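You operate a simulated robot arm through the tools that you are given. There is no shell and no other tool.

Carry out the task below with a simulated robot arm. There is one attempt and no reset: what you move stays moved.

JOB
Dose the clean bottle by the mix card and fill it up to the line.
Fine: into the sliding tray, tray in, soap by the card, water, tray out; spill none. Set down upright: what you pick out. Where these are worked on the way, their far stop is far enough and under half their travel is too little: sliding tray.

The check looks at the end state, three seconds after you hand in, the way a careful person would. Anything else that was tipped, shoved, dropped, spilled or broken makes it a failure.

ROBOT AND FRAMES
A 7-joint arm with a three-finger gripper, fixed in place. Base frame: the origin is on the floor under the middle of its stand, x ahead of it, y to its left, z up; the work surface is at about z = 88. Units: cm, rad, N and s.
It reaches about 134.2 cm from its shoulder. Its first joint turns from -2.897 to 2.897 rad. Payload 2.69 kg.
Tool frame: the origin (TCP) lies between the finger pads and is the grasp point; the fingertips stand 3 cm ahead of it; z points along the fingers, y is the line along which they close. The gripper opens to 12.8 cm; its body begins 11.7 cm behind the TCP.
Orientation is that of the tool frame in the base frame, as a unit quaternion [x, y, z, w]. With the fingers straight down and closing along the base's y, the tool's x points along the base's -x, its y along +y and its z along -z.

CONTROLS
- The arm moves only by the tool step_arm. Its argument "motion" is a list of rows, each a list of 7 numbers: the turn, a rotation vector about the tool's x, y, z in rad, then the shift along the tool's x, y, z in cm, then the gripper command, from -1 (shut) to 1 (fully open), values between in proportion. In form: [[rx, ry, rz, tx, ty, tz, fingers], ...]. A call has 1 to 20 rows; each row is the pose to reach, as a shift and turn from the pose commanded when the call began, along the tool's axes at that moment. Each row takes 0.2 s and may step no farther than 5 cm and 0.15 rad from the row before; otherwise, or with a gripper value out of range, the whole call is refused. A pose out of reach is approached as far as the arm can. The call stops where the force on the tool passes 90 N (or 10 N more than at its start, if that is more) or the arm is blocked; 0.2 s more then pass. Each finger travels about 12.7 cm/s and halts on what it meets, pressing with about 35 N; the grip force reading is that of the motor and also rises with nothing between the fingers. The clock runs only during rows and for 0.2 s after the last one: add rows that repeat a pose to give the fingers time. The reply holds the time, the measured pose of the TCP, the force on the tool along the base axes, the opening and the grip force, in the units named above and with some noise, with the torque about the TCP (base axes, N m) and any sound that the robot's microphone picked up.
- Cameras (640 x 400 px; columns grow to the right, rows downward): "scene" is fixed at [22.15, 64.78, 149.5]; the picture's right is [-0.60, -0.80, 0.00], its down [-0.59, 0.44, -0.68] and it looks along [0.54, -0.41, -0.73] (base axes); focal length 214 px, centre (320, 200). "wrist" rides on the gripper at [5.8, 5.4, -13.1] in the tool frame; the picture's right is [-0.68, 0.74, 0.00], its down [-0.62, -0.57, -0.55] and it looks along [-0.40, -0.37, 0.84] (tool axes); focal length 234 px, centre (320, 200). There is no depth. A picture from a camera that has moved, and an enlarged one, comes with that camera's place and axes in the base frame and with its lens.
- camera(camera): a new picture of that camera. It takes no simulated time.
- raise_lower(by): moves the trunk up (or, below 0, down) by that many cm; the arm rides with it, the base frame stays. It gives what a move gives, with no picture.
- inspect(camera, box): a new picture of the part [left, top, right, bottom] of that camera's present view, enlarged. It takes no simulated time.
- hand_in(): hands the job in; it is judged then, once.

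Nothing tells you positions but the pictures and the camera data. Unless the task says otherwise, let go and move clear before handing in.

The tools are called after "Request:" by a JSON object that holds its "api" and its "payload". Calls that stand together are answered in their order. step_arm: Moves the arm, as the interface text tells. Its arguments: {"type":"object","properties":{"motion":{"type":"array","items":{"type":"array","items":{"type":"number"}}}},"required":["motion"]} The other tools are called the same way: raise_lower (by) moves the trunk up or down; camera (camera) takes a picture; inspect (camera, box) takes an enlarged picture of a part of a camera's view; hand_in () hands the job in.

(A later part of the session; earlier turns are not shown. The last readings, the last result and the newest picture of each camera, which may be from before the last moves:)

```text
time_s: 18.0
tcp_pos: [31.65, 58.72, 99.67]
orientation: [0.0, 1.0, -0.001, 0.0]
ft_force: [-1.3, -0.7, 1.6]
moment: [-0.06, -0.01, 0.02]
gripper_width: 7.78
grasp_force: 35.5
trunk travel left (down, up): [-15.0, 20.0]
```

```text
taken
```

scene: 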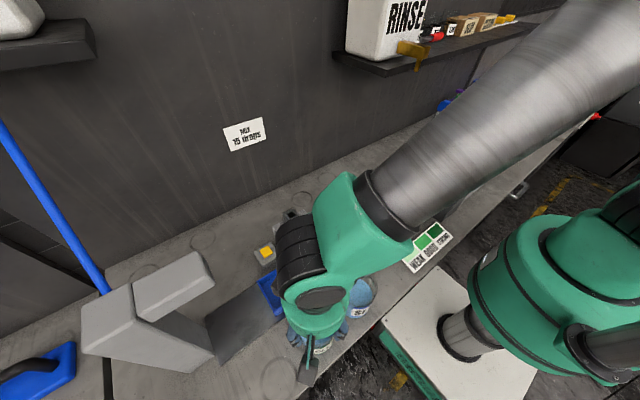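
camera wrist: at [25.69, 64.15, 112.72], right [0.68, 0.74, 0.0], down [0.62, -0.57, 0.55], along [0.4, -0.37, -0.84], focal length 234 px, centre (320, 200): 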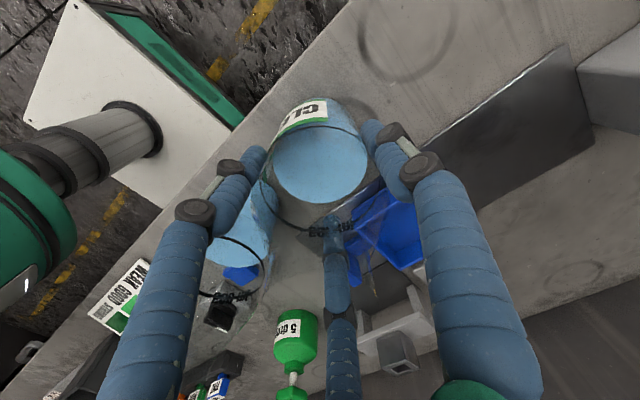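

Gripped at 7.8 cm. Now I lift the bottle straight up and check it comes cleanly.

Request:
{"api": "step_arm", "payload": {"motion": [[0, 0, 0, 0, 0, -0.5, -1], [0, 0, 0, 0, 0, -1.5, -1], [0, 0, 0, 0, 0, -2.5, -1], [0, 0, 0, 0, 0, -3.5, -1], [0, 0, 0, 0, 0, -4.5, -1], [0, 0, 0, 0, 0, -5.5, -1], [0, 0, 0, 0, 0, -6.5, -1], [0, 0, 0, 0, 0, -7.5, -1], [0, 0, 0, 0, 0, -8, -1]]}}

Request:
{"api": "camera", "payload": {"camera": "wrist"}}

Request:
{"api": "camera", "payload": {"camera": "scene"}}

```text
time_s: 20.0
tcp_pos: [31.5, 58.8, 107.71]
orientation: [0.0, 1.0, 0.0, 0.0]
ft_force: [-0.1, -0.6, -1.7]
moment: [0.0, 0.01, -0.02]
gripper_width: 7.79
grasp_force: 35.6
trunk travel left (down, up): [-15.0, 20.0]
```

```text
taken
camera wrist: at [25.71, 64.18, 120.7], right [0.68, 0.74, 0.0], down [0.62, -0.57, 0.55], along [0.4, -0.37, -0.84], focal length 234 px, centre (320, 200)
```

wrist: 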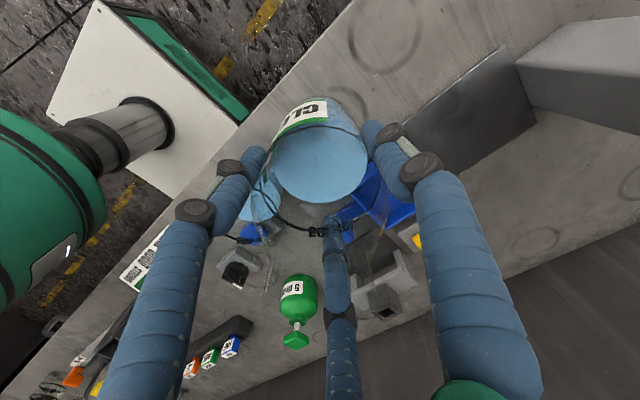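

```text
taken
```

scene: 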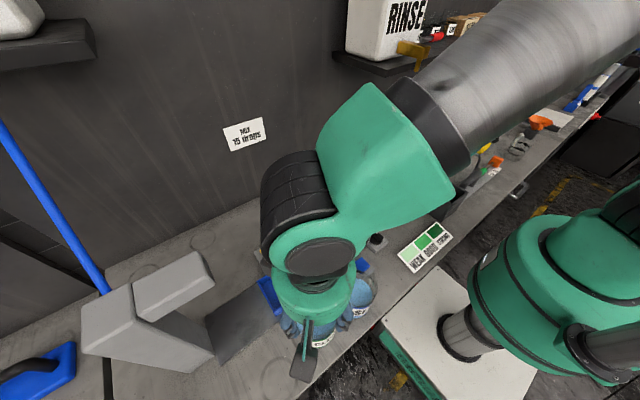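

Request:
{"api": "step_arm", "payload": {"motion": [[0, 0, 0, -0.5, 0, 0, -1], [0, 0, 0, -1.5, 0.1, 0, -1], [0, 0, 0, -3, 0.2, 0, -1], [0, 0, 0, -4.5, 0.3, 0, -1], [0, 0, 0, -6, 0.5, 0, -1], [0, 0, 0, -7.5, 0.6, 0, -1], [0, 0, 0, -9, 0.7, 0, -1], [0, 0, 0, -10.5, 0.85, 0, -1], [0, 0, 0, -12, 1, 0, -1], [0, 0, 0, -13.3, 1.1, 0, -1], [0, 0, 0, -14, 1.15, 0, -1], [0, 0, 0, -14.3, 1.15, 0, -1]]}}

Request:
{"api": "camera", "payload": {"camera": "wrist"}}

Request:
{"api": "camera", "payload": {"camera": "scene"}}

Request:
{"api": "inspect", "payload": {"camera": "scene", "box": [220, 220, 360, 340]}}

Request:
{"api": "inspect", "payload": {"camera": "wrist", "box": [240, 60, 440, 240]}}

```text
time_s: 22.6
tcp_pos: [45.85, 59.9, 107.7]
orientation: [0.0, 1.0, 0.001, 0.0]
ft_force: [-0.2, 0.5, -1.8]
moment: [-0.01, -0.04, 0.0]
gripper_width: 7.76
grasp_force: 35.2
trunk travel left (down, up): [-15.0, 20.0]
```

```text
taken
camera wrist: at [40.03, 65.26, 120.65], right [0.68, 0.74, 0.0], down [0.62, -0.57, 0.55], along [0.4, -0.37, -0.84], focal length 234 px, centre (320, 200)
```

wrist: 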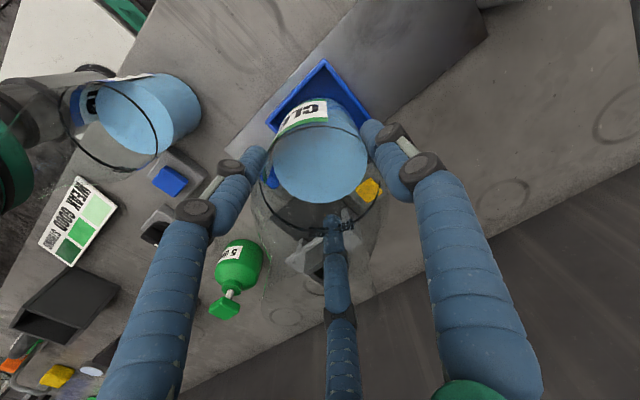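

```text
taken
```

scene: 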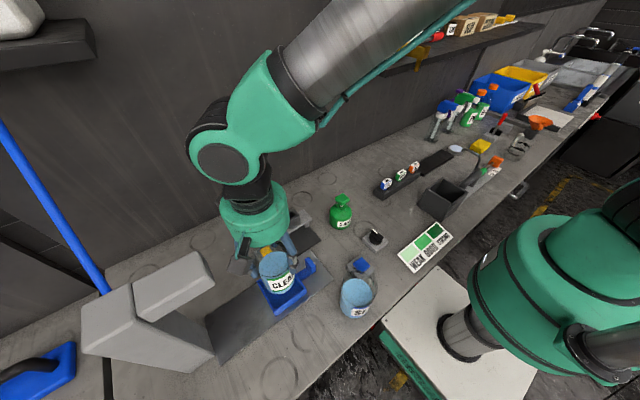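

```text
3.33 times, centred on (290, 280) of scene
camera zoom: at [22.15, 64.78, 149.5], right [-0.6, -0.8, 0.0], down [-0.59, 0.44, -0.68], along [0.54, -0.41, -0.73], focal length 715 px, centre (420, -67)
```

zoom: 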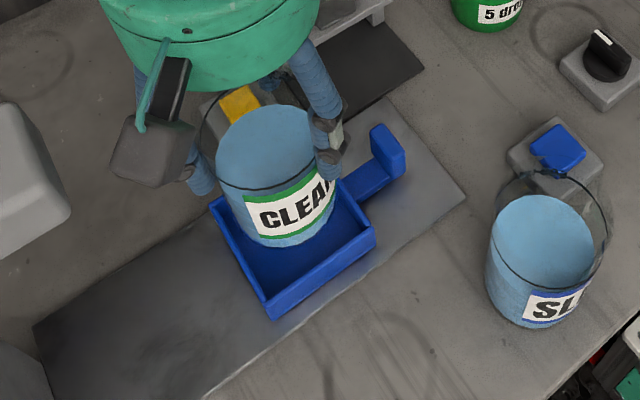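

```text
2.22 times, centred on (340, 150) of wrist
camera zoom: at [40.03, 65.26, 120.65], right [0.68, 0.74, 0.0], down [0.62, -0.57, 0.55], along [0.4, -0.37, -0.84], focal length 520 px, centre (276, 311)
```

zoom: 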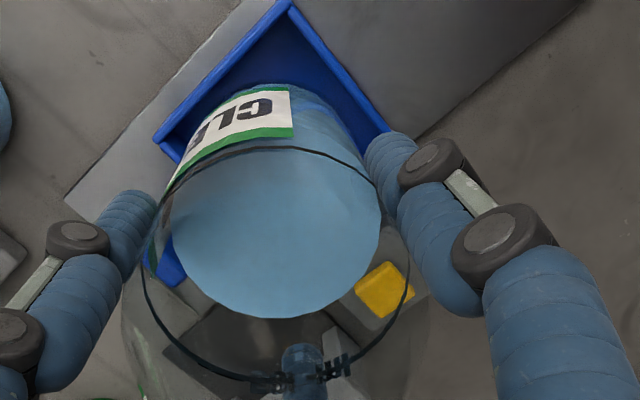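

Request:
{"api": "inspect", "payload": {"camera": "scene", "box": [255, 235, 315, 325]}}

Request:
{"api": "inspect", "payload": {"camera": "wrist", "box": [260, 50, 400, 140]}}

```text
4.44 times, centred on (285, 280) of scene
camera zoom: at [22.15, 64.78, 149.5], right [-0.6, -0.8, 0.0], down [-0.59, 0.44, -0.68], along [0.54, -0.41, -0.73], focal length 953 px, centre (476, -156)
```

zoom: 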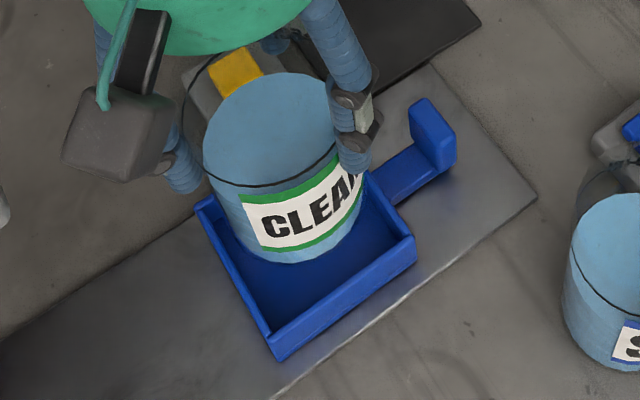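

```text
4.44 times, centred on (330, 95) of wrist
camera zoom: at [40.03, 65.26, 120.65], right [0.68, 0.74, 0.0], down [0.62, -0.57, 0.55], along [0.4, -0.37, -0.84], focal length 1041 px, centre (276, 667)
```

zoom: 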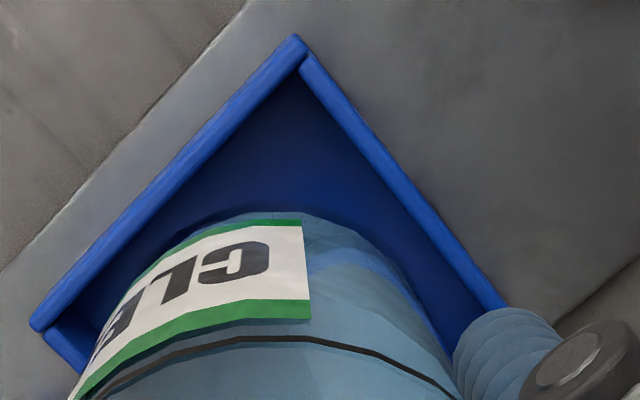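

Request:
{"api": "step_arm", "payload": {"motion": [[0, 0, 0, 0.05, 0.2, 0.5, -1], [0, 0, 0, 0.05, 0.2, 1.2, -1], [0, 0, 0, 0.05, 0.2, 1.9, -1], [0, 0, 0, 0.05, 0.2, 2.5, -1], [0, 0, 0, 0.05, 0.2, 2.6, -1]]}}

Request:
{"api": "inspect", "payload": {"camera": "wrist", "box": [260, 50, 400, 140]}}

Request:
{"api": "inspect", "payload": {"camera": "scene", "box": [255, 235, 315, 325]}}

Request:
{"api": "inspect", "payload": {"camera": "wrist", "box": [220, 60, 440, 240]}}

```text
time_s: 23.8
tcp_pos: [45.85, 60.09, 105.15]
orientation: [-0.001, 1.0, 0.0, 0.001]
ft_force: [0.1, -1.1, -1.2]
moment: [-0.04, 0.01, -0.02]
gripper_width: 7.8
grasp_force: 35.3
trunk travel left (down, up): [-15.0, 20.0]
```

```text
4.44 times, centred on (330, 95) of wrist
camera zoom: at [39.93, 65.51, 118.12], right [0.68, 0.74, 0.0], down [0.62, -0.57, 0.55], along [0.4, -0.37, -0.84], focal length 1041 px, centre (276, 667)
```

zoom: 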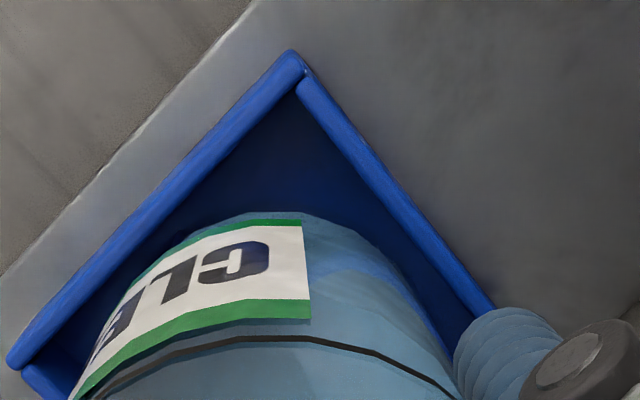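

```text
4.44 times, centred on (285, 280) of scene
camera zoom: at [22.15, 64.78, 149.5], right [-0.6, -0.8, 0.0], down [-0.59, 0.44, -0.68], along [0.54, -0.41, -0.73], focal length 953 px, centre (476, -156)
```

zoom: 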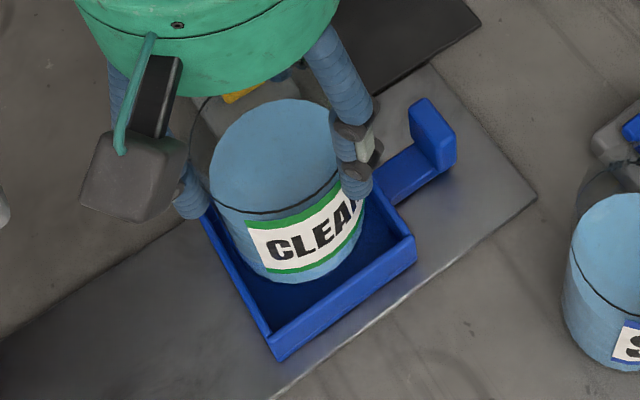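

```text
2.22 times, centred on (330, 150) of wrist
camera zoom: at [39.93, 65.51, 118.12], right [0.68, 0.74, 0.0], down [0.62, -0.57, 0.55], along [0.4, -0.37, -0.84], focal length 520 px, centre (298, 311)
```

zoom: 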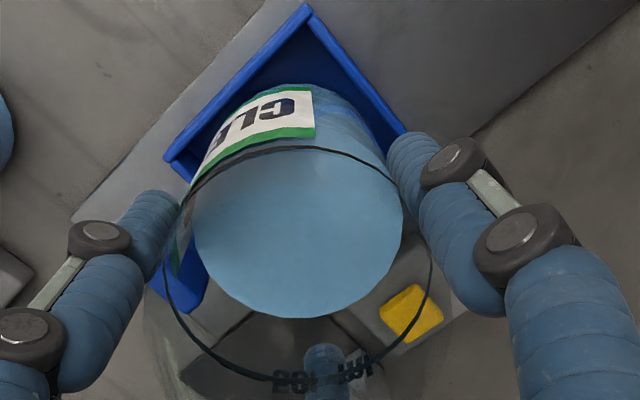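

Request:
{"api": "inspect", "payload": {"camera": "scene", "box": [265, 250, 305, 280]}}

Request:
{"api": "inspect", "payload": {"camera": "scene", "box": [265, 275, 315, 315]}}

```text
13.33 times, centred on (285, 265) of scene
camera zoom: at [22.15, 64.78, 149.5], right [-0.6, -0.8, 0.0], down [-0.59, 0.44, -0.68], along [0.54, -0.41, -0.73], focal length 2860 px, centre (787, -667)
```

zoom: 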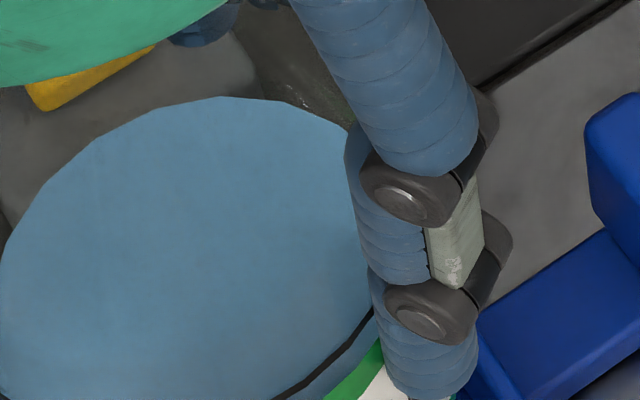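

```text
10.00 times, centred on (290, 295) of scene
camera zoom: at [22.15, 64.78, 149.5], right [-0.6, -0.8, 0.0], down [-0.59, 0.44, -0.68], along [0.54, -0.41, -0.73], focal length 2145 px, centre (620, -750)
```

zoom: 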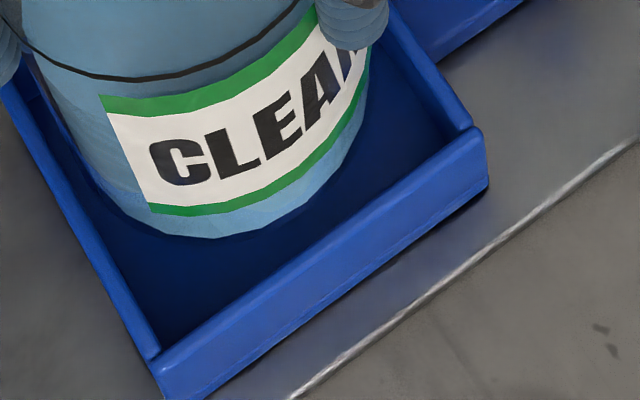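

Cross-checking both views, the tray opening is centred near (45.7, 60.25). I'll nudge the bottle there and lower slowly, watching the force.

Request:
{"api": "step_arm", "payload": {"motion": [[0, 0, 0, 0.15, 0.15, 0, -1], [0, 0, 0, 0.15, 0.15, 0.3, -1], [0, 0, 0, 0.15, 0.15, 0.6, -1], [0, 0, 0, 0.15, 0.15, 0.9, -1], [0, 0, 0, 0.15, 0.15, 1.2, -1]]}}

Request:
{"api": "inspect", "payload": {"camera": "scene", "box": [265, 275, 315, 315]}}

Request:
{"api": "inspect", "payload": {"camera": "wrist", "box": [260, 50, 400, 140]}}

```text
time_s: 25.0
tcp_pos: [45.59, 60.32, 103.92]
orientation: [-0.001, 1.0, 0.0, -0.001]
ft_force: [0.0, 0.7, -1.7]
moment: [0.02, -0.01, 0.01]
gripper_width: 7.81
grasp_force: 34.9
trunk travel left (down, up): [-15.0, 20.0]
```

```text
10.00 times, centred on (290, 295) of scene
camera zoom: at [22.15, 64.78, 149.5], right [-0.6, -0.8, 0.0], down [-0.59, 0.44, -0.68], along [0.54, -0.41, -0.73], focal length 2145 px, centre (620, -750)
```

zoom: 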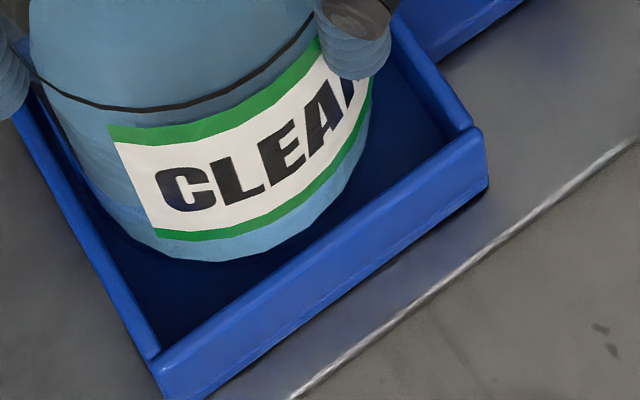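

```text
4.44 times, centred on (330, 95) of wrist
camera zoom: at [39.82, 65.64, 116.9], right [0.68, 0.74, 0.0], down [0.62, -0.57, 0.55], along [0.4, -0.37, -0.84], focal length 1041 px, centre (276, 667)
```

zoom: 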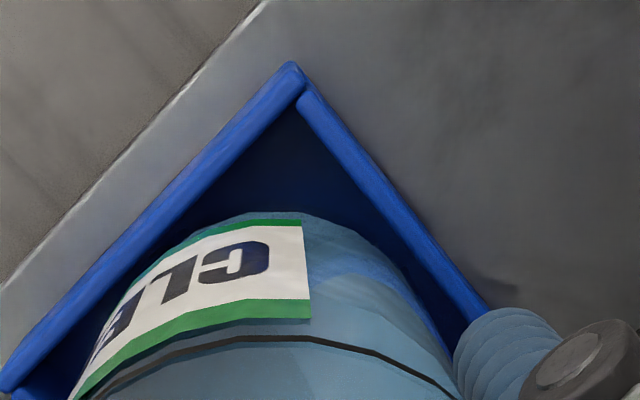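

Request:
{"api": "step_arm", "payload": {"motion": [[0, 0, 0, 0.04, 0.08, 0.3, -1], [0, 0, 0, 0.04, 0.08, 0.6, -1], [0, 0, 0, 0.04, 0.08, 0.9, -1], [0, 0, 0, 0.04, 0.08, 1.2, -1]]}}

Request:
{"api": "inspect", "payload": {"camera": "scene", "box": [265, 275, 315, 315]}}

Request:
{"api": "inspect", "payload": {"camera": "wrist", "box": [260, 50, 400, 140]}}

```text
time_s: 26.0
tcp_pos: [45.65, 60.23, 102.67]
orientation: [0.0, 1.0, 0.001, 0.0]
ft_force: [-0.3, 0.6, -0.9]
moment: [0.03, -0.01, 0.0]
gripper_width: 7.81
grasp_force: 34.6
trunk travel left (down, up): [-15.0, 20.0]
```

```text
10.00 times, centred on (290, 295) of scene
camera zoom: at [22.15, 64.78, 149.5], right [-0.6, -0.8, 0.0], down [-0.59, 0.44, -0.68], along [0.54, -0.41, -0.73], focal length 2145 px, centre (620, -750)
```

zoom: 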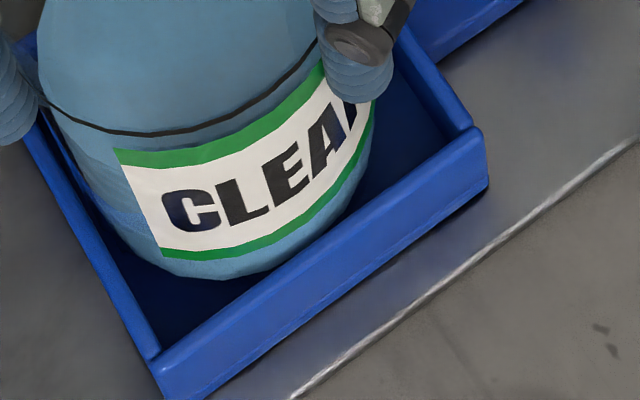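

```text
4.44 times, centred on (330, 95) of wrist
camera zoom: at [39.8, 65.7, 115.67], right [0.68, 0.74, 0.0], down [0.62, -0.57, 0.55], along [0.4, -0.37, -0.84], focal length 1041 px, centre (276, 667)
```

zoom: 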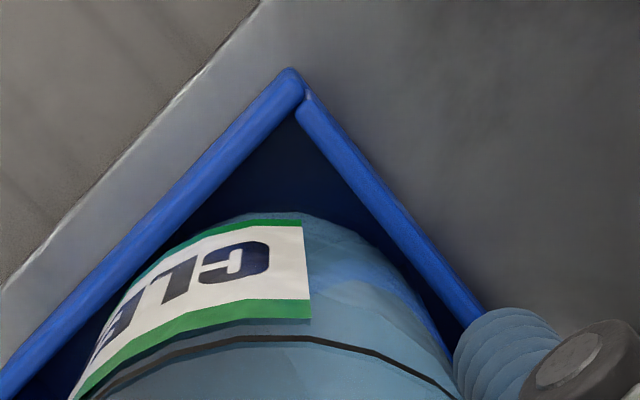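

Request:
{"api": "step_arm", "payload": {"motion": [[0, 0, 0, 0, 0, 0.3, -1], [0, 0, 0, 0, 0, 0.6, -1], [0, 0, 0, 0, 0, 0.9, -1], [0, 0, 0, 0, 0, 1.2, -1], [0, 0, 0, 0, 0, 1.5, -1]]}}

Request:
{"api": "inspect", "payload": {"camera": "scene", "box": [265, 275, 315, 315]}}

```text
time_s: 27.2
tcp_pos: [45.49, 60.3, 101.22]
orientation: [0.0, 1.0, 0.0, 0.0]
ft_force: [0.3, -1.8, 6.8]
moment: [-0.15, 0.21, 0.01]
gripper_width: 7.79
grasp_force: 34.6
trunk travel left (down, up): [-15.0, 20.0]
```

```text
10.00 times, centred on (290, 295) of scene
camera zoom: at [22.15, 64.78, 149.5], right [-0.6, -0.8, 0.0], down [-0.59, 0.44, -0.68], along [0.54, -0.41, -0.73], focal length 2145 px, centre (620, -750)
```

zoom: 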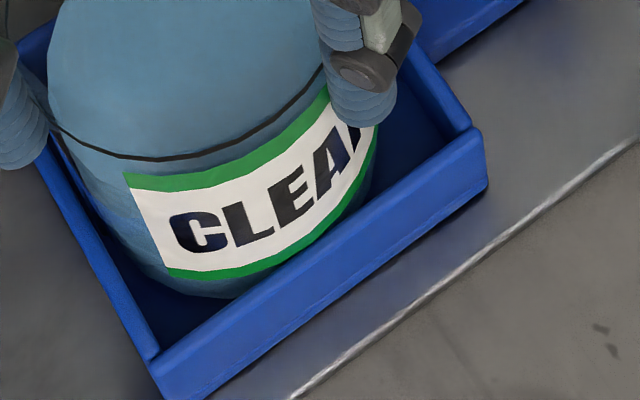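

Request:
{"api": "step_arm", "payload": {"motion": [[0, 0, 0, 0, 0, 0.1, -1], [0, 0, 0, 0, 0, 0.1, -1]]}}

Request:
{"api": "camera", "payload": {"camera": "wrist"}}

Request:
{"api": "camera", "payload": {"camera": "scene"}}

```text
time_s: 27.8
tcp_pos: [45.7, 60.3, 101.37]
orientation: [-0.001, 1.0, 0.001, 0.0]
ft_force: [-3.7, 0.6, 17.9]
moment: [-0.13, 0.64, 0.02]
gripper_width: 7.79
grasp_force: 34.9
trunk travel left (down, up): [-15.0, 20.0]
```

```text
taken
camera wrist: at [39.75, 65.7, 114.32], right [0.68, 0.74, 0.0], down [0.61, -0.57, 0.55], along [0.41, -0.37, -0.84], focal length 234 px, centre (320, 200)
```

wrist: 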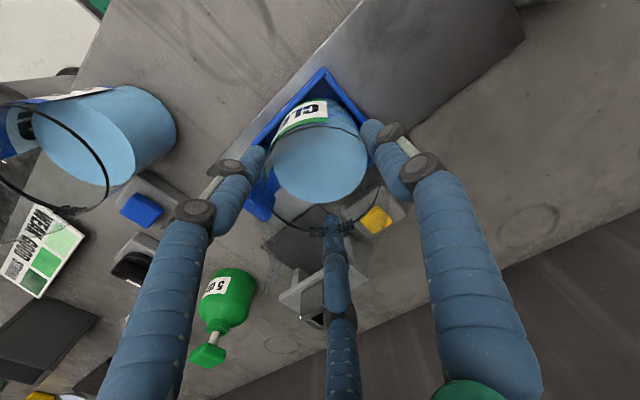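

```text
taken
```

scene: 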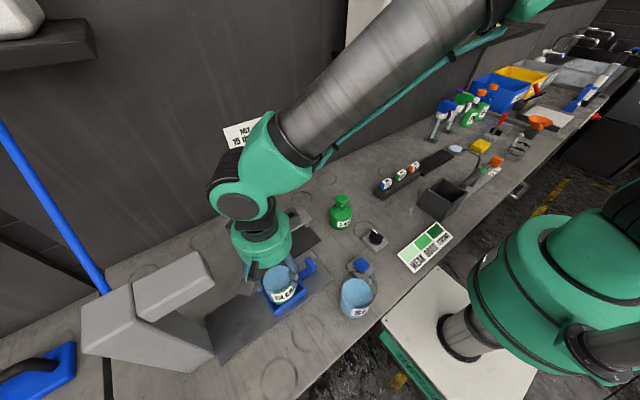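

The bottle is resting on the tray floor: contact force has risen and its centre is inside the base. I'll relieve the pressure and release gently.

Request:
{"api": "step_arm", "payload": {"motion": [[0, 0, 0, 0, 0, -0.12, -1], [0, 0, 0, 0, 0, -0.12, 0.22], [0, 0, 0, 0, 0, -0.12, 0.3], [0, 0, 0, 0, 0, -0.12, 0.45], [0, 0, 0, 0, 0, -0.12, 0.6], [0, 0, 0, 0, 0, -0.12, 0.6]]}}

Request:
{"api": "camera", "payload": {"camera": "wrist"}}

Request:
{"api": "inspect", "payload": {"camera": "scene", "box": [220, 230, 340, 330]}}

```text
time_s: 29.2
tcp_pos: [45.72, 60.29, 101.24]
orientation: [0.0, 1.0, -0.001, 0.0]
ft_force: [-0.2, -0.4, -0.2]
moment: [0.0, -0.04, -0.02]
gripper_width: 10.2
grasp_force: 0.0
trunk travel left (down, up): [-15.0, 20.0]
```

```text
taken
camera wrist: at [39.77, 65.69, 114.25], right [0.68, 0.74, 0.0], down [0.62, -0.57, 0.55], along [0.4, -0.37, -0.84], focal length 234 px, centre (320, 200)
```

wrist: 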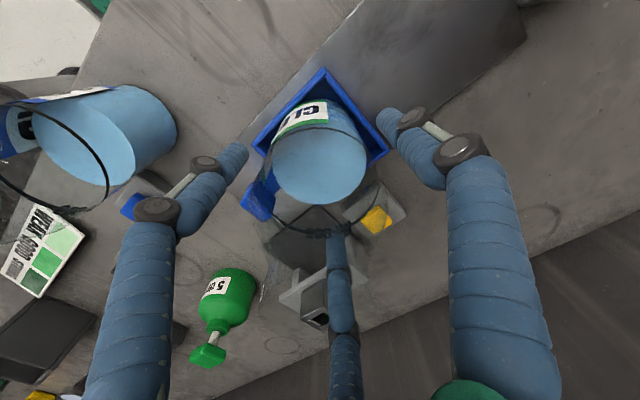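

```text
4.00 times, centred on (280, 280) of scene
camera zoom: at [22.15, 64.78, 149.5], right [-0.6, -0.8, 0.0], down [-0.59, 0.44, -0.68], along [0.54, -0.41, -0.73], focal length 858 px, centre (480, -120)
```

zoom: 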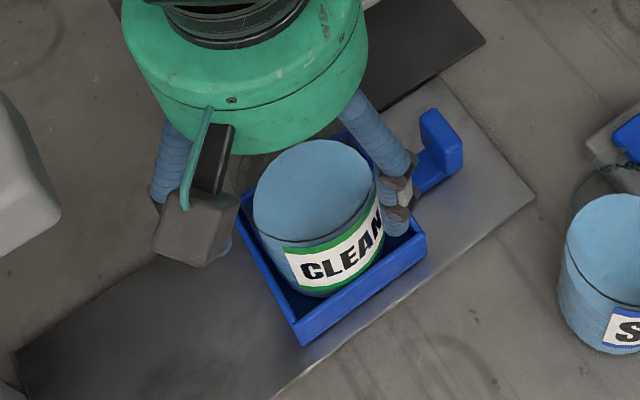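

Request:
{"api": "step_arm", "payload": {"motion": [[0, 0, 0, 0, 0, -2, 0.6], [0, 0, 0, 0, 0, -4, 0.6], [0, 0, 0, 0, 0, -7, 0.6], [0, 0, 0, 0, 0, -10, 0.6], [0, 0, 0, 0, 0, -14, 0.6], [0, 0, 0, 0, 0, -18, 0.6], [0, 0, 0, 0, 0, -22, 0.6], [0, 0, 0, 0, 0, -24, 0.6]]}}

Request:
{"api": "camera", "payload": {"camera": "wrist"}}

Request:
{"api": "camera", "payload": {"camera": "scene"}}

Request:
{"api": "inspect", "payload": {"camera": "scene", "box": [220, 230, 340, 330]}}

```text
time_s: 31.0
tcp_pos: [45.68, 60.29, 125.26]
orientation: [0.0, 1.0, 0.001, -0.001]
ft_force: [0.4, 0.1, -0.5]
moment: [0.02, -0.02, -0.01]
gripper_width: 10.26
grasp_force: 0.0
trunk travel left (down, up): [-15.0, 20.0]
```

```text
taken
camera wrist: at [39.81, 65.72, 138.29], right [0.68, 0.74, 0.0], down [0.62, -0.57, 0.55], along [0.4, -0.37, -0.84], focal length 234 px, centre (320, 200)
```

wrist: 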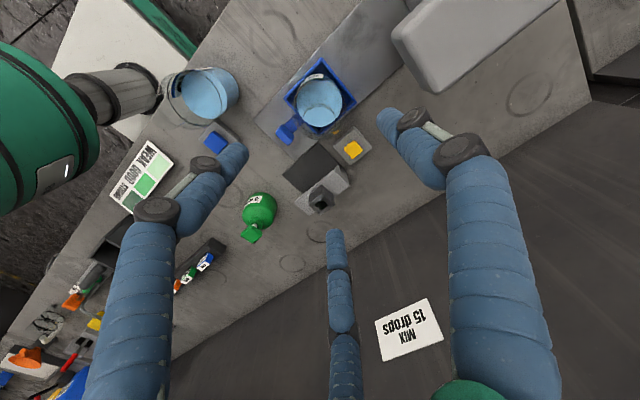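

```text
taken
```

scene: 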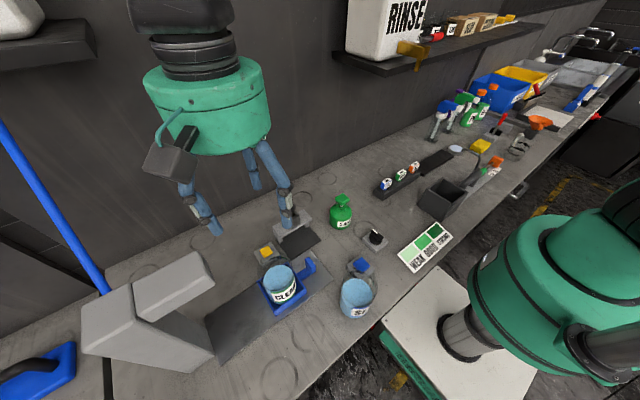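

```text
4.00 times, centred on (280, 280) of scene
camera zoom: at [22.15, 64.78, 149.5], right [-0.6, -0.8, 0.0], down [-0.59, 0.44, -0.68], along [0.54, -0.41, -0.73], focal length 858 px, centre (480, -120)
```

zoom: 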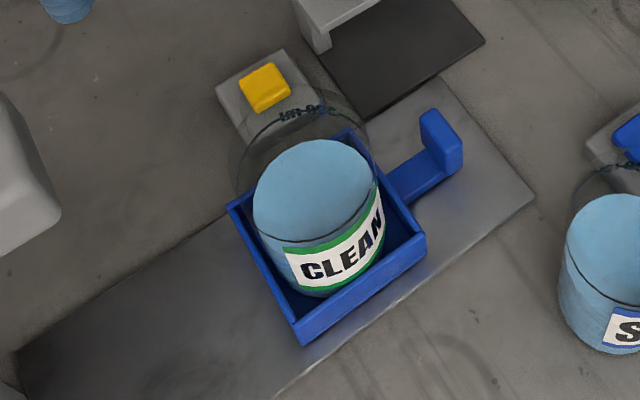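

Request:
{"api": "inspect", "payload": {"camera": "scene", "box": [290, 245, 330, 285]}}

Request:
{"api": "inspect", "payload": {"camera": "wrist", "box": [265, 100, 325, 155]}}

```text
10.00 times, centred on (310, 265) of scene
camera zoom: at [22.15, 64.78, 149.5], right [-0.6, -0.8, 0.0], down [-0.59, 0.44, -0.68], along [0.54, -0.41, -0.73], focal length 2145 px, centre (420, -450)
```

zoom: 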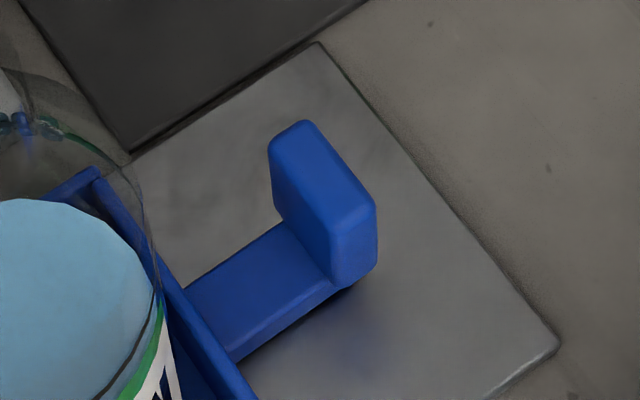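

```text
7.27 times, centred on (295, 128) of wrist
camera zoom: at [39.81, 65.72, 138.29], right [0.68, 0.74, 0.0], down [0.62, -0.57, 0.55], along [0.4, -0.37, -0.84], focal length 1703 px, centre (502, 727)
```

zoom: 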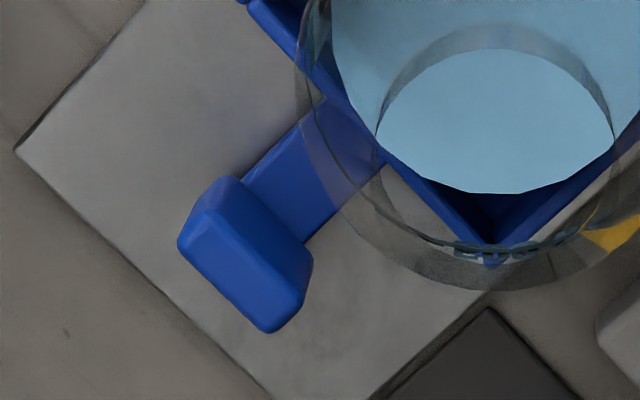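

The bottle sits squarely in the tray. Next I'll close the fist, tilt it back so it stays clear of the machine head, and go behind the tray handle (plate at about x 46, y 49.5–50.8) to push the tray in.

Request:
{"api": "step_arm", "payload": {"motion": [[-0.1, 0, 0, 0, -2.8, 0, 0.3], [-0.2, 0, 0, 0, -5.6, 0, -0.2], [-0.3, 0, 0, -0.1, -8.4, 0, -0.6], [-0.4, 0, 0, -0.2, -11.2, 0, -1], [-0.5, 0, 0, -0.3, -14, 0, -1], [-0.6, 0, 0, -0.3, -16.8, 0, -1], [-0.6, 0, 0, -0.3, -16.8, 0, -1]]}}

Request:
{"api": "camera", "payload": {"camera": "wrist"}}

Request:
{"api": "camera", "payload": {"camera": "scene"}}

```text
time_s: 32.6
tcp_pos: [45.88, 43.56, 125.33]
orientation: [-0.001, 0.955, 0.297, -0.001]
ft_force: [-0.1, 0.9, 0.6]
moment: [0.05, 0.01, -0.01]
gripper_width: 0.21
grasp_force: 31.8
trunk travel left (down, up): [-15.0, 20.0]
```

```text
taken
camera wrist: at [40.09, 40.64, 139.07], right [0.68, 0.61, 0.42], down [0.62, -0.78, 0.13], along [0.4, 0.17, -0.9], focal length 234 px, centre (320, 200)
```

wrist: 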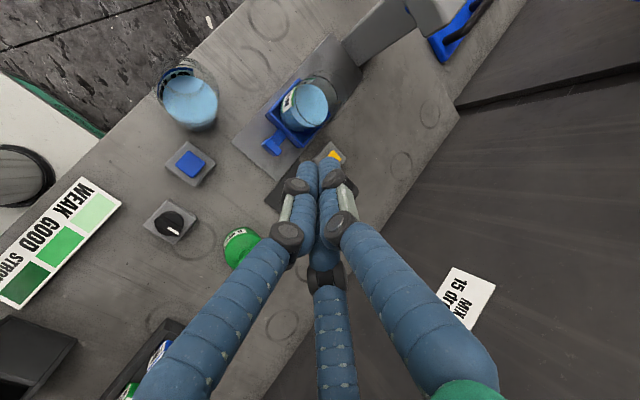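

```text
taken
```

scene: 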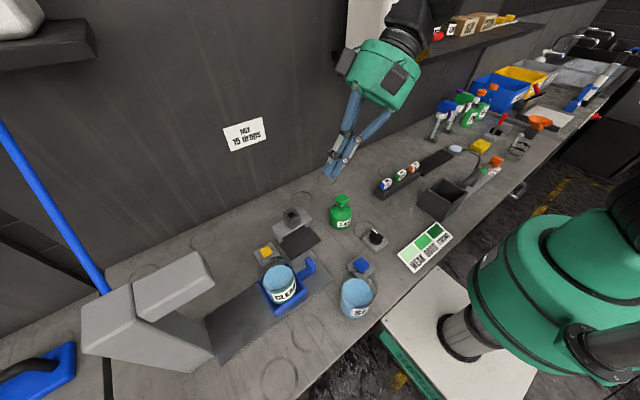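

Request:
{"api": "step_arm", "payload": {"motion": [[0, 0, 0, 0, -2.1, 3.34, -1], [0, 0, 0, 0, -4.2, 6.68, -1], [0, 0, 0, 0, -6.3, 10.0, -1], [0, 0, 0, 0, -8.4, 13.35, -1], [0, 0, 0, 0, -10.5, 16.7, -1], [0, 0, 0, 0, -12.6, 20.0, -1], [0, 0, 0, 0, -14.2, 22.6, -1]]}}

Request:
{"api": "camera", "payload": {"camera": "wrist"}}

Request:
{"api": "camera", "payload": {"camera": "scene"}}

```text
time_s: 34.2
tcp_pos: [45.81, 44.52, 98.59]
orientation: [0.001, 0.955, 0.295, 0.001]
ft_force: [0.2, 0.7, 0.4]
moment: [0.0, -0.02, 0.02]
gripper_width: 0.22
grasp_force: 31.4
trunk travel left (down, up): [-15.0, 20.0]
```

```text
taken
camera wrist: at [39.97, 41.58, 112.34], right [0.68, 0.61, 0.42], down [0.62, -0.78, 0.13], along [0.4, 0.17, -0.9], focal length 234 px, centre (320, 200)
```

wrist: 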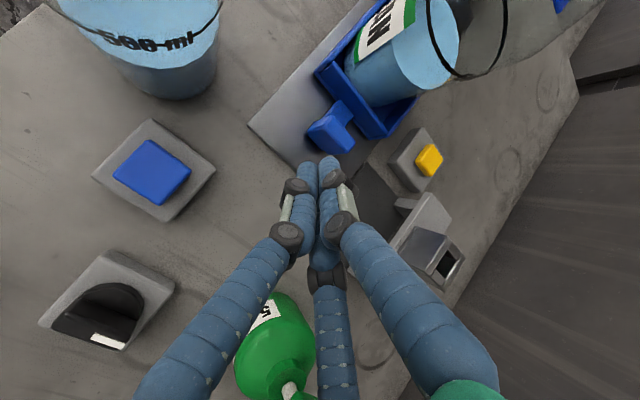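

```text
taken
```

scene: 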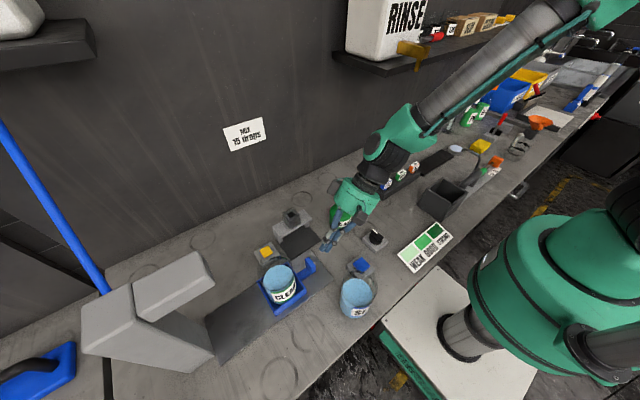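

Request:
{"api": "inspect", "payload": {"camera": "scene", "box": [290, 170, 390, 290]}}

Request:
{"api": "inspect", "payload": {"camera": "wrist", "box": [240, 60, 420, 260]}}

```text
3.33 times, centred on (340, 230) of scene
camera zoom: at [22.15, 64.78, 149.5], right [-0.6, -0.8, 0.0], down [-0.59, 0.44, -0.68], along [0.54, -0.41, -0.73], focal length 715 px, centre (253, 100)
```

zoom: 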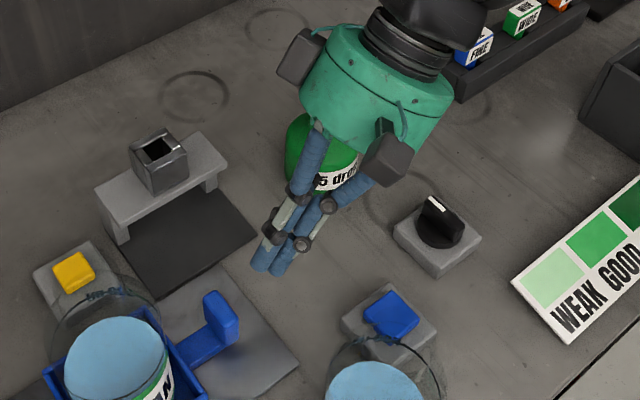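

```text
2.00 times, centred on (330, 160) of wrist
camera zoom: at [39.97, 41.58, 112.34], right [0.68, 0.61, 0.42], down [0.62, -0.78, 0.13], along [0.4, 0.17, -0.9], focal length 468 px, centre (300, 280)
```

zoom: 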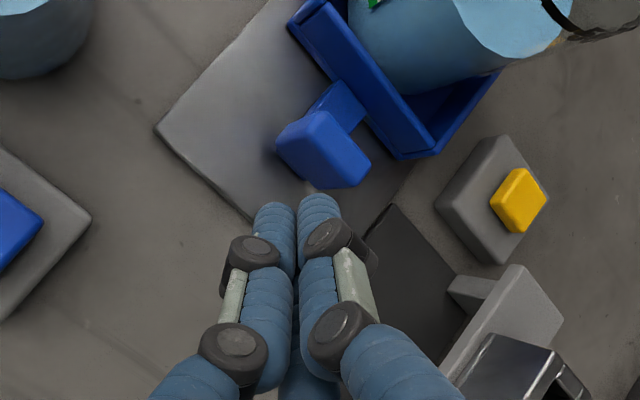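

Request:
{"api": "step_arm", "payload": {"motion": [[0, 0, 0, -0.05, 0.2, 1.0, -1], [0, 0, 0, -0.1, -0.5, 2.1, -1], [0, 0, 0, -0.15, -1.2, 3.2, -1], [0, 0, 0, -0.15, -1.94, 4.25, -1]]}}

Request:
{"api": "inspect", "payload": {"camera": "scene", "box": [290, 170, 390, 290]}}

Request:
{"api": "inspect", "payload": {"camera": "wrist", "box": [240, 60, 420, 260]}}

```text
time_s: 35.2
tcp_pos: [46.22, 45.38, 94.0]
orientation: [0.0, 0.955, 0.296, 0.0]
ft_force: [1.0, -0.7, -0.1]
moment: [-0.04, 0.0, 0.03]
gripper_width: 0.19
grasp_force: 31.6
trunk travel left (down, up): [-15.0, 20.0]
```

```text
3.33 times, centred on (340, 230) of scene
camera zoom: at [22.15, 64.78, 149.5], right [-0.6, -0.8, 0.0], down [-0.59, 0.44, -0.68], along [0.54, -0.41, -0.73], focal length 715 px, centre (253, 100)
```

zoom: 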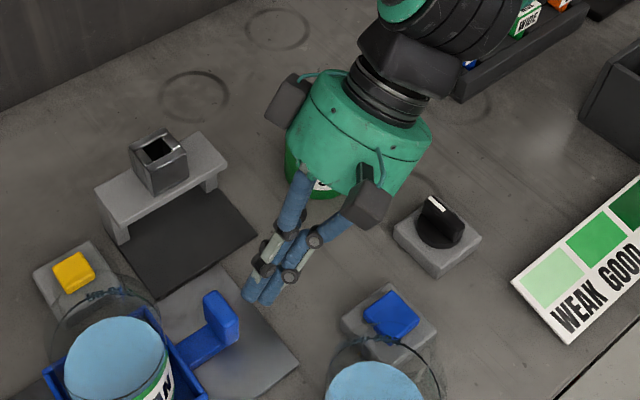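

```text
2.00 times, centred on (330, 160) of wrist
camera zoom: at [40.23, 42.43, 107.78], right [0.68, 0.61, 0.42], down [0.62, -0.78, 0.13], along [0.4, 0.17, -0.9], focal length 468 px, centre (300, 280)
```

zoom: 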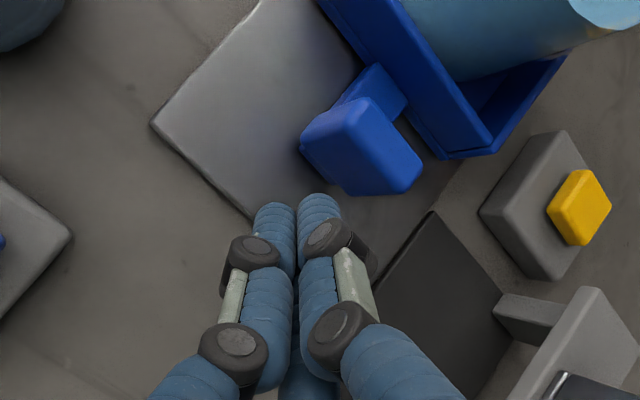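

Request:
{"api": "step_arm", "payload": {"motion": [[0, 0, 0, 0.2, 0.41, 0.28, -1], [0, 0, 0, 0.3, 0.83, 0.57, -1], [0, 0, 0, 0.3, 1.24, 0.85, -1], [0, 0, 0, 0.3, 1.65, 1.13, -1], [0, 0, 0, 0.3, 2.06, 1.41, -1]]}}

Request:
{"api": "inspect", "payload": {"camera": "scene", "box": [250, 220, 350, 310]}}

Request:
{"api": "inspect", "payload": {"camera": "wrist", "box": [240, 60, 420, 260]}}

```text
time_s: 36.4
tcp_pos: [45.66, 47.9, 94.06]
orientation: [0.0, 0.955, 0.296, 0.0]
ft_force: [0.0, -0.5, 0.1]
moment: [0.0, -0.02, 0.01]
gripper_width: 0.2
grasp_force: 31.3
trunk travel left (down, up): [-15.0, 20.0]
```

```text
4.44 times, centred on (300, 265) of scene
camera zoom: at [22.15, 64.78, 149.5], right [-0.6, -0.8, 0.0], down [-0.59, 0.44, -0.68], along [0.54, -0.41, -0.73], focal length 953 px, centre (409, -89)
```

zoom: 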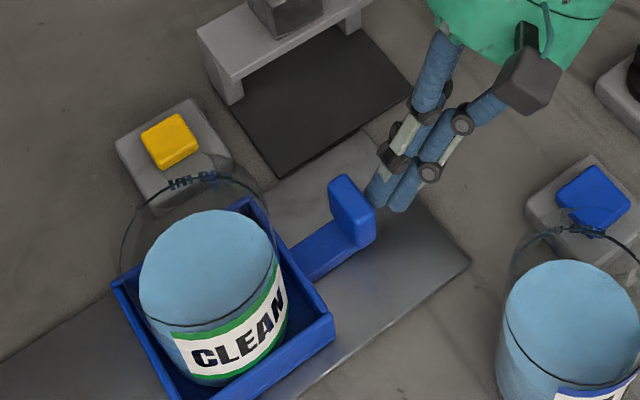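

```text
2.00 times, centred on (330, 160) of wrist
camera zoom: at [39.87, 44.95, 107.76], right [0.68, 0.61, 0.42], down [0.62, -0.78, 0.13], along [0.4, 0.17, -0.9], focal length 468 px, centre (300, 280)
```

zoom: 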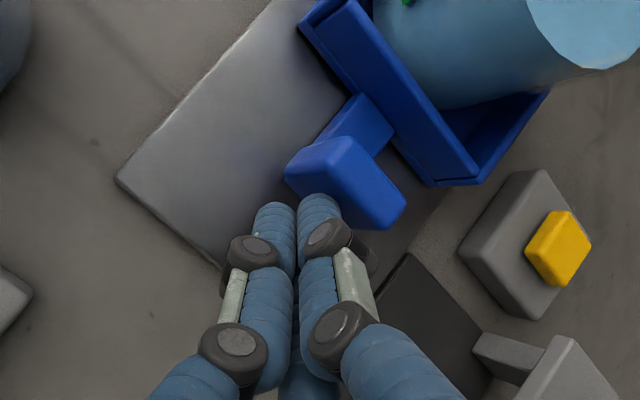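

Request:
{"api": "step_arm", "payload": {"motion": [[0, 0, 0, -0.5, 0, 0, -1], [0, 0, 0, -0.5, 0.41, 0.28, -1], [0, 0, 0, -0.5, 0.83, 0.57, -1], [0, 0, 0, -0.5, 1.24, 0.85, -1], [0, 0, 0, -0.5, 1.65, 1.13, -1]]}}

Request:
{"api": "inspect", "payload": {"camera": "scene", "box": [230, 220, 350, 320]}}

Request:
{"api": "inspect", "payload": {"camera": "wrist", "box": [240, 60, 420, 260]}}

```text
time_s: 37.6
tcp_pos: [46.21, 49.84, 93.83]
orientation: [0.0, 0.955, 0.296, 0.0]
ft_force: [0.1, 0.4, -0.6]
moment: [0.02, -0.01, 0.01]
gripper_width: 0.24
grasp_force: 31.5
trunk travel left (down, up): [-15.0, 20.0]
```

```text
4.00 times, centred on (290, 270) of scene
camera zoom: at [22.15, 64.78, 149.5], right [-0.6, -0.8, 0.0], down [-0.59, 0.44, -0.68], along [0.54, -0.41, -0.73], focal length 858 px, centre (440, -80)
```

zoom: 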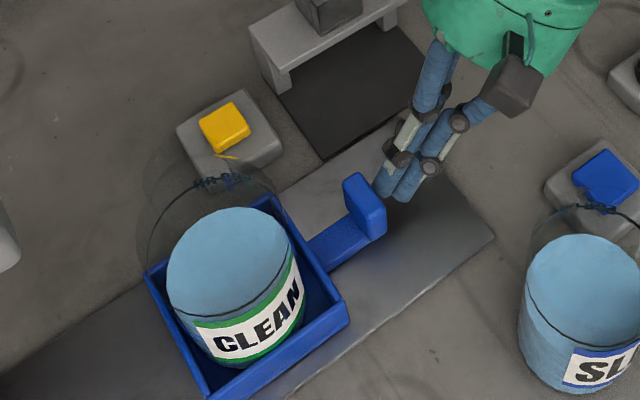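

```text
2.00 times, centred on (330, 160) of wrist
camera zoom: at [40.44, 46.97, 107.61], right [0.68, 0.61, 0.42], down [0.62, -0.78, 0.13], along [0.4, 0.17, -0.9], focal length 468 px, centre (300, 280)
```

zoom: 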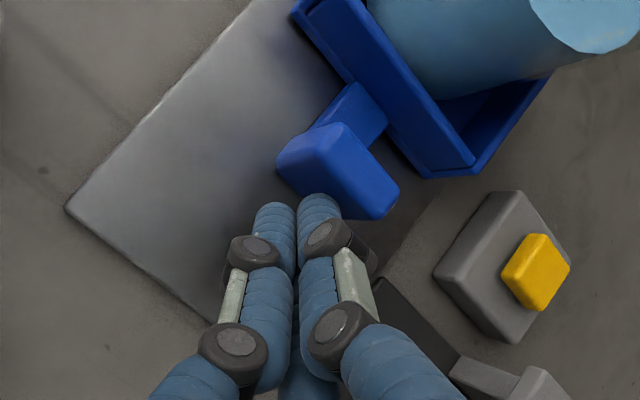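

The tray is moving freely with the push. I'll continue, then check clearance under the head.

Request:
{"api": "step_arm", "payload": {"motion": [[0, 0, 0, 0, 0.41, 0.28, -1], [0, 0, 0, 0, 0.91, 0.62, -1], [0, 0, 0, 0, 1.4, 0.96, -1], [0, 0, 0, 0, 1.9, 1.3, -1], [0, 0, 0, 0, 2.4, 1.64, -1], [0, 0, 0, 0, 2.89, 1.98, -1], [0, 0, 0, 0, 3.3, 2.26, -1]]}}

Request:
{"api": "camera", "payload": {"camera": "scene"}}

Request:
{"api": "inspect", "payload": {"camera": "scene", "box": [180, 220, 340, 340]}}

Request:
{"api": "camera", "payload": {"camera": "wrist"}}

```text
time_s: 39.2
tcp_pos: [46.28, 53.83, 93.87]
orientation: [-0.001, 0.955, 0.295, 0.0]
ft_force: [0.7, 1.1, 0.4]
moment: [-0.02, -0.01, 0.01]
gripper_width: 0.21
grasp_force: 31.2
trunk travel left (down, up): [-15.0, 20.0]
```

```text
taken
```

scene: 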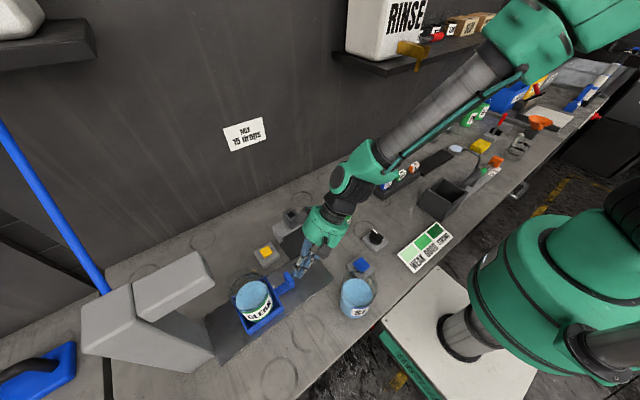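

```text
3.33 times, centred on (260, 280) of scene
camera zoom: at [22.15, 64.78, 149.5], right [-0.6, -0.8, 0.0], down [-0.59, 0.44, -0.68], along [0.54, -0.41, -0.73], focal length 715 px, centre (520, -67)
```

zoom: 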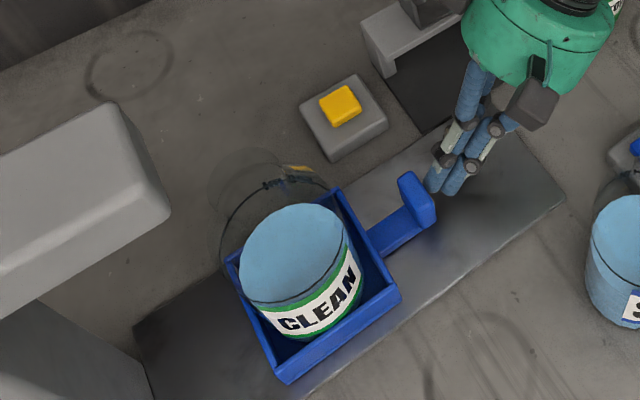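

```text
taken
camera wrist: at [40.42, 50.92, 107.62], right [0.68, 0.61, 0.42], down [0.62, -0.78, 0.13], along [0.4, 0.17, -0.9], focal length 234 px, centre (320, 200)
```

wrist: 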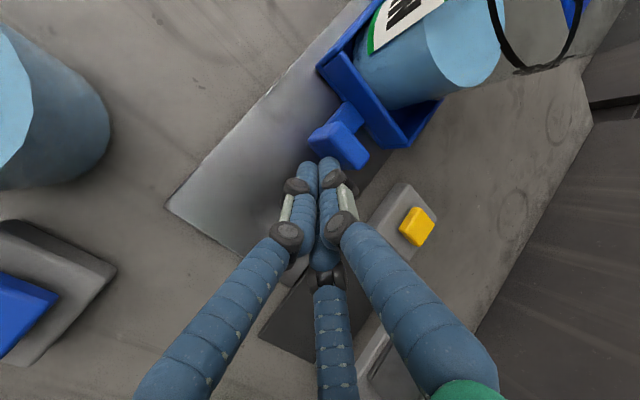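

Request:
{"api": "inspect", "payload": {"camera": "scene", "box": [225, 255, 285, 305]}}

Request:
{"api": "inspect", "payload": {"camera": "scene", "box": [130, 240, 250, 340]}}

```text
8.00 times, centred on (255, 280) of scene
camera zoom: at [22.15, 64.78, 149.5], right [-0.6, -0.8, 0.0], down [-0.59, 0.44, -0.68], along [0.54, -0.41, -0.73], focal length 1716 px, centre (840, -440)
```

zoom: 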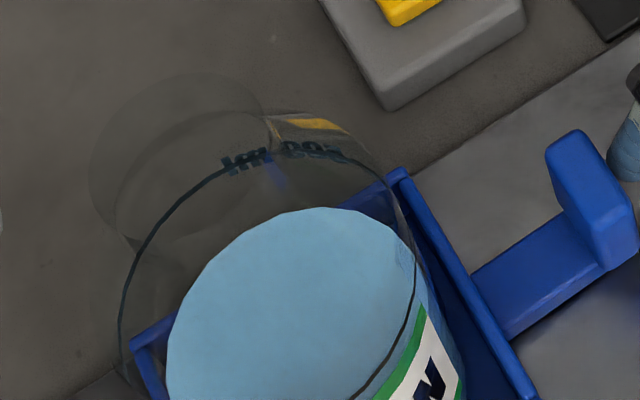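

```text
4.00 times, centred on (190, 290) of scene
camera zoom: at [22.15, 64.78, 149.5], right [-0.6, -0.8, 0.0], down [-0.59, 0.44, -0.68], along [0.54, -0.41, -0.73], focal length 858 px, centre (840, -160)
```

zoom: 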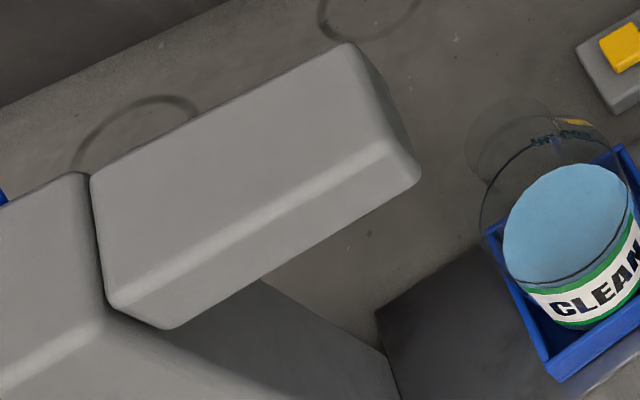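

Bottle mouth is at about z 110 and the nozzles at about 112.5, so it will clear. I'll continue the push to the far stop.

Request:
{"api": "step_arm", "payload": {"motion": [[0, 0, 0, 0, 0.41, 0.28, -1], [0, 0, 0, 0, 0.91, 0.62, -1], [0, 0, 0, 0, 1.4, 0.96, -1], [0, 0, 0, 0, 1.9, 1.3, -1], [0, 0, 0, 0, 2.4, 1.64, -1], [0, 0, 0, 0, 2.89, 1.98, -1], [0, 0, 0, 0, 3.39, 2.32, -1], [0, 0, 0, 0, 3.88, 2.66, -1], [0, 0, 0, 0, 4.38, 3.0, -1], [0, 0, 0, 0, 4.87, 3.33, -1], [0, 0, 0, 0, 5.37, 3.67, -1], [0, 0, 0, 0, 5.78, 3.95, -1]]}}

Request:
{"api": "camera", "payload": {"camera": "scene"}}

Request:
{"api": "inspect", "payload": {"camera": "scene", "box": [140, 220, 300, 360]}}

Request:
{"api": "camera", "payload": {"camera": "wrist"}}

```text
time_s: 41.6
tcp_pos: [46.3, 59.34, 93.35]
orientation: [0.001, 0.956, 0.292, 0.0]
ft_force: [1.4, -39.5, 5.1]
moment: [-0.37, -0.58, -0.02]
gripper_width: 0.22
grasp_force: 31.2
trunk travel left (down, up): [-15.0, 20.0]
stopped in row 12: the force on the tool passed its limit at 100 N (the readings are from after the stop); the commanded pose is now the measured one
```

```text
taken
```

scene: 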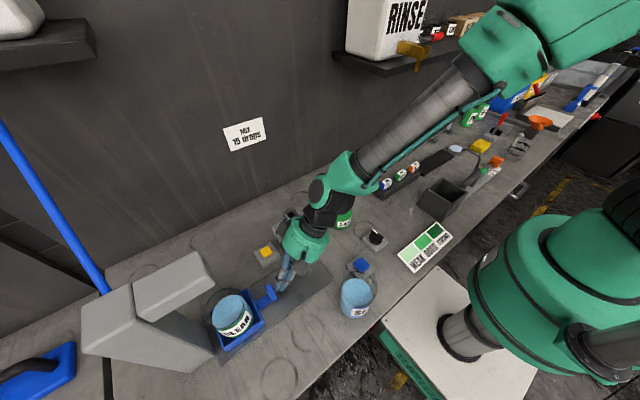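

```text
2.86 times, centred on (220, 290) of scene
camera zoom: at [22.15, 64.78, 149.5], right [-0.6, -0.8, 0.0], down [-0.59, 0.44, -0.68], along [0.54, -0.41, -0.73], focal length 613 px, centre (606, -57)
```

zoom: 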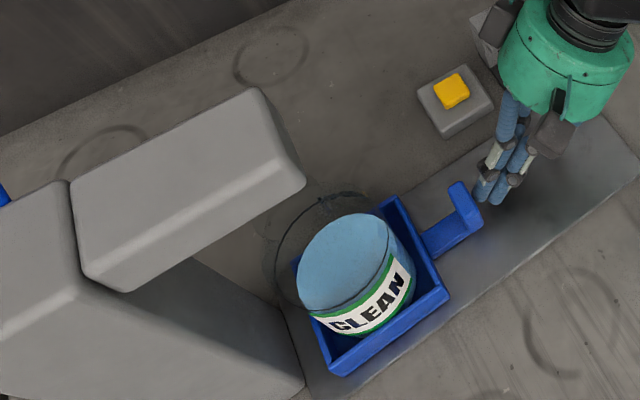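

```text
taken
camera wrist: at [40.49, 56.62, 107.17], right [0.68, 0.61, 0.41], down [0.61, -0.78, 0.14], along [0.4, 0.16, -0.9], focal length 234 px, centre (320, 200)
```

wrist: 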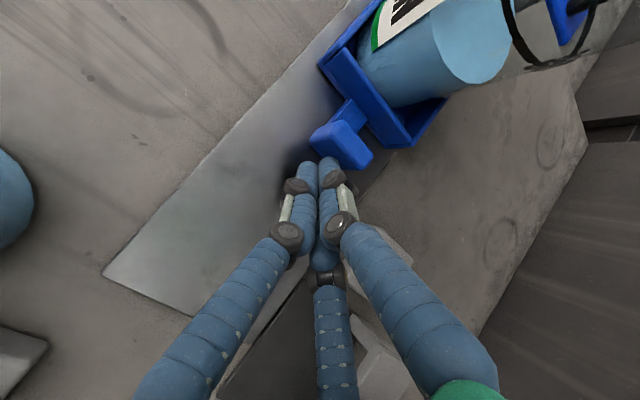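

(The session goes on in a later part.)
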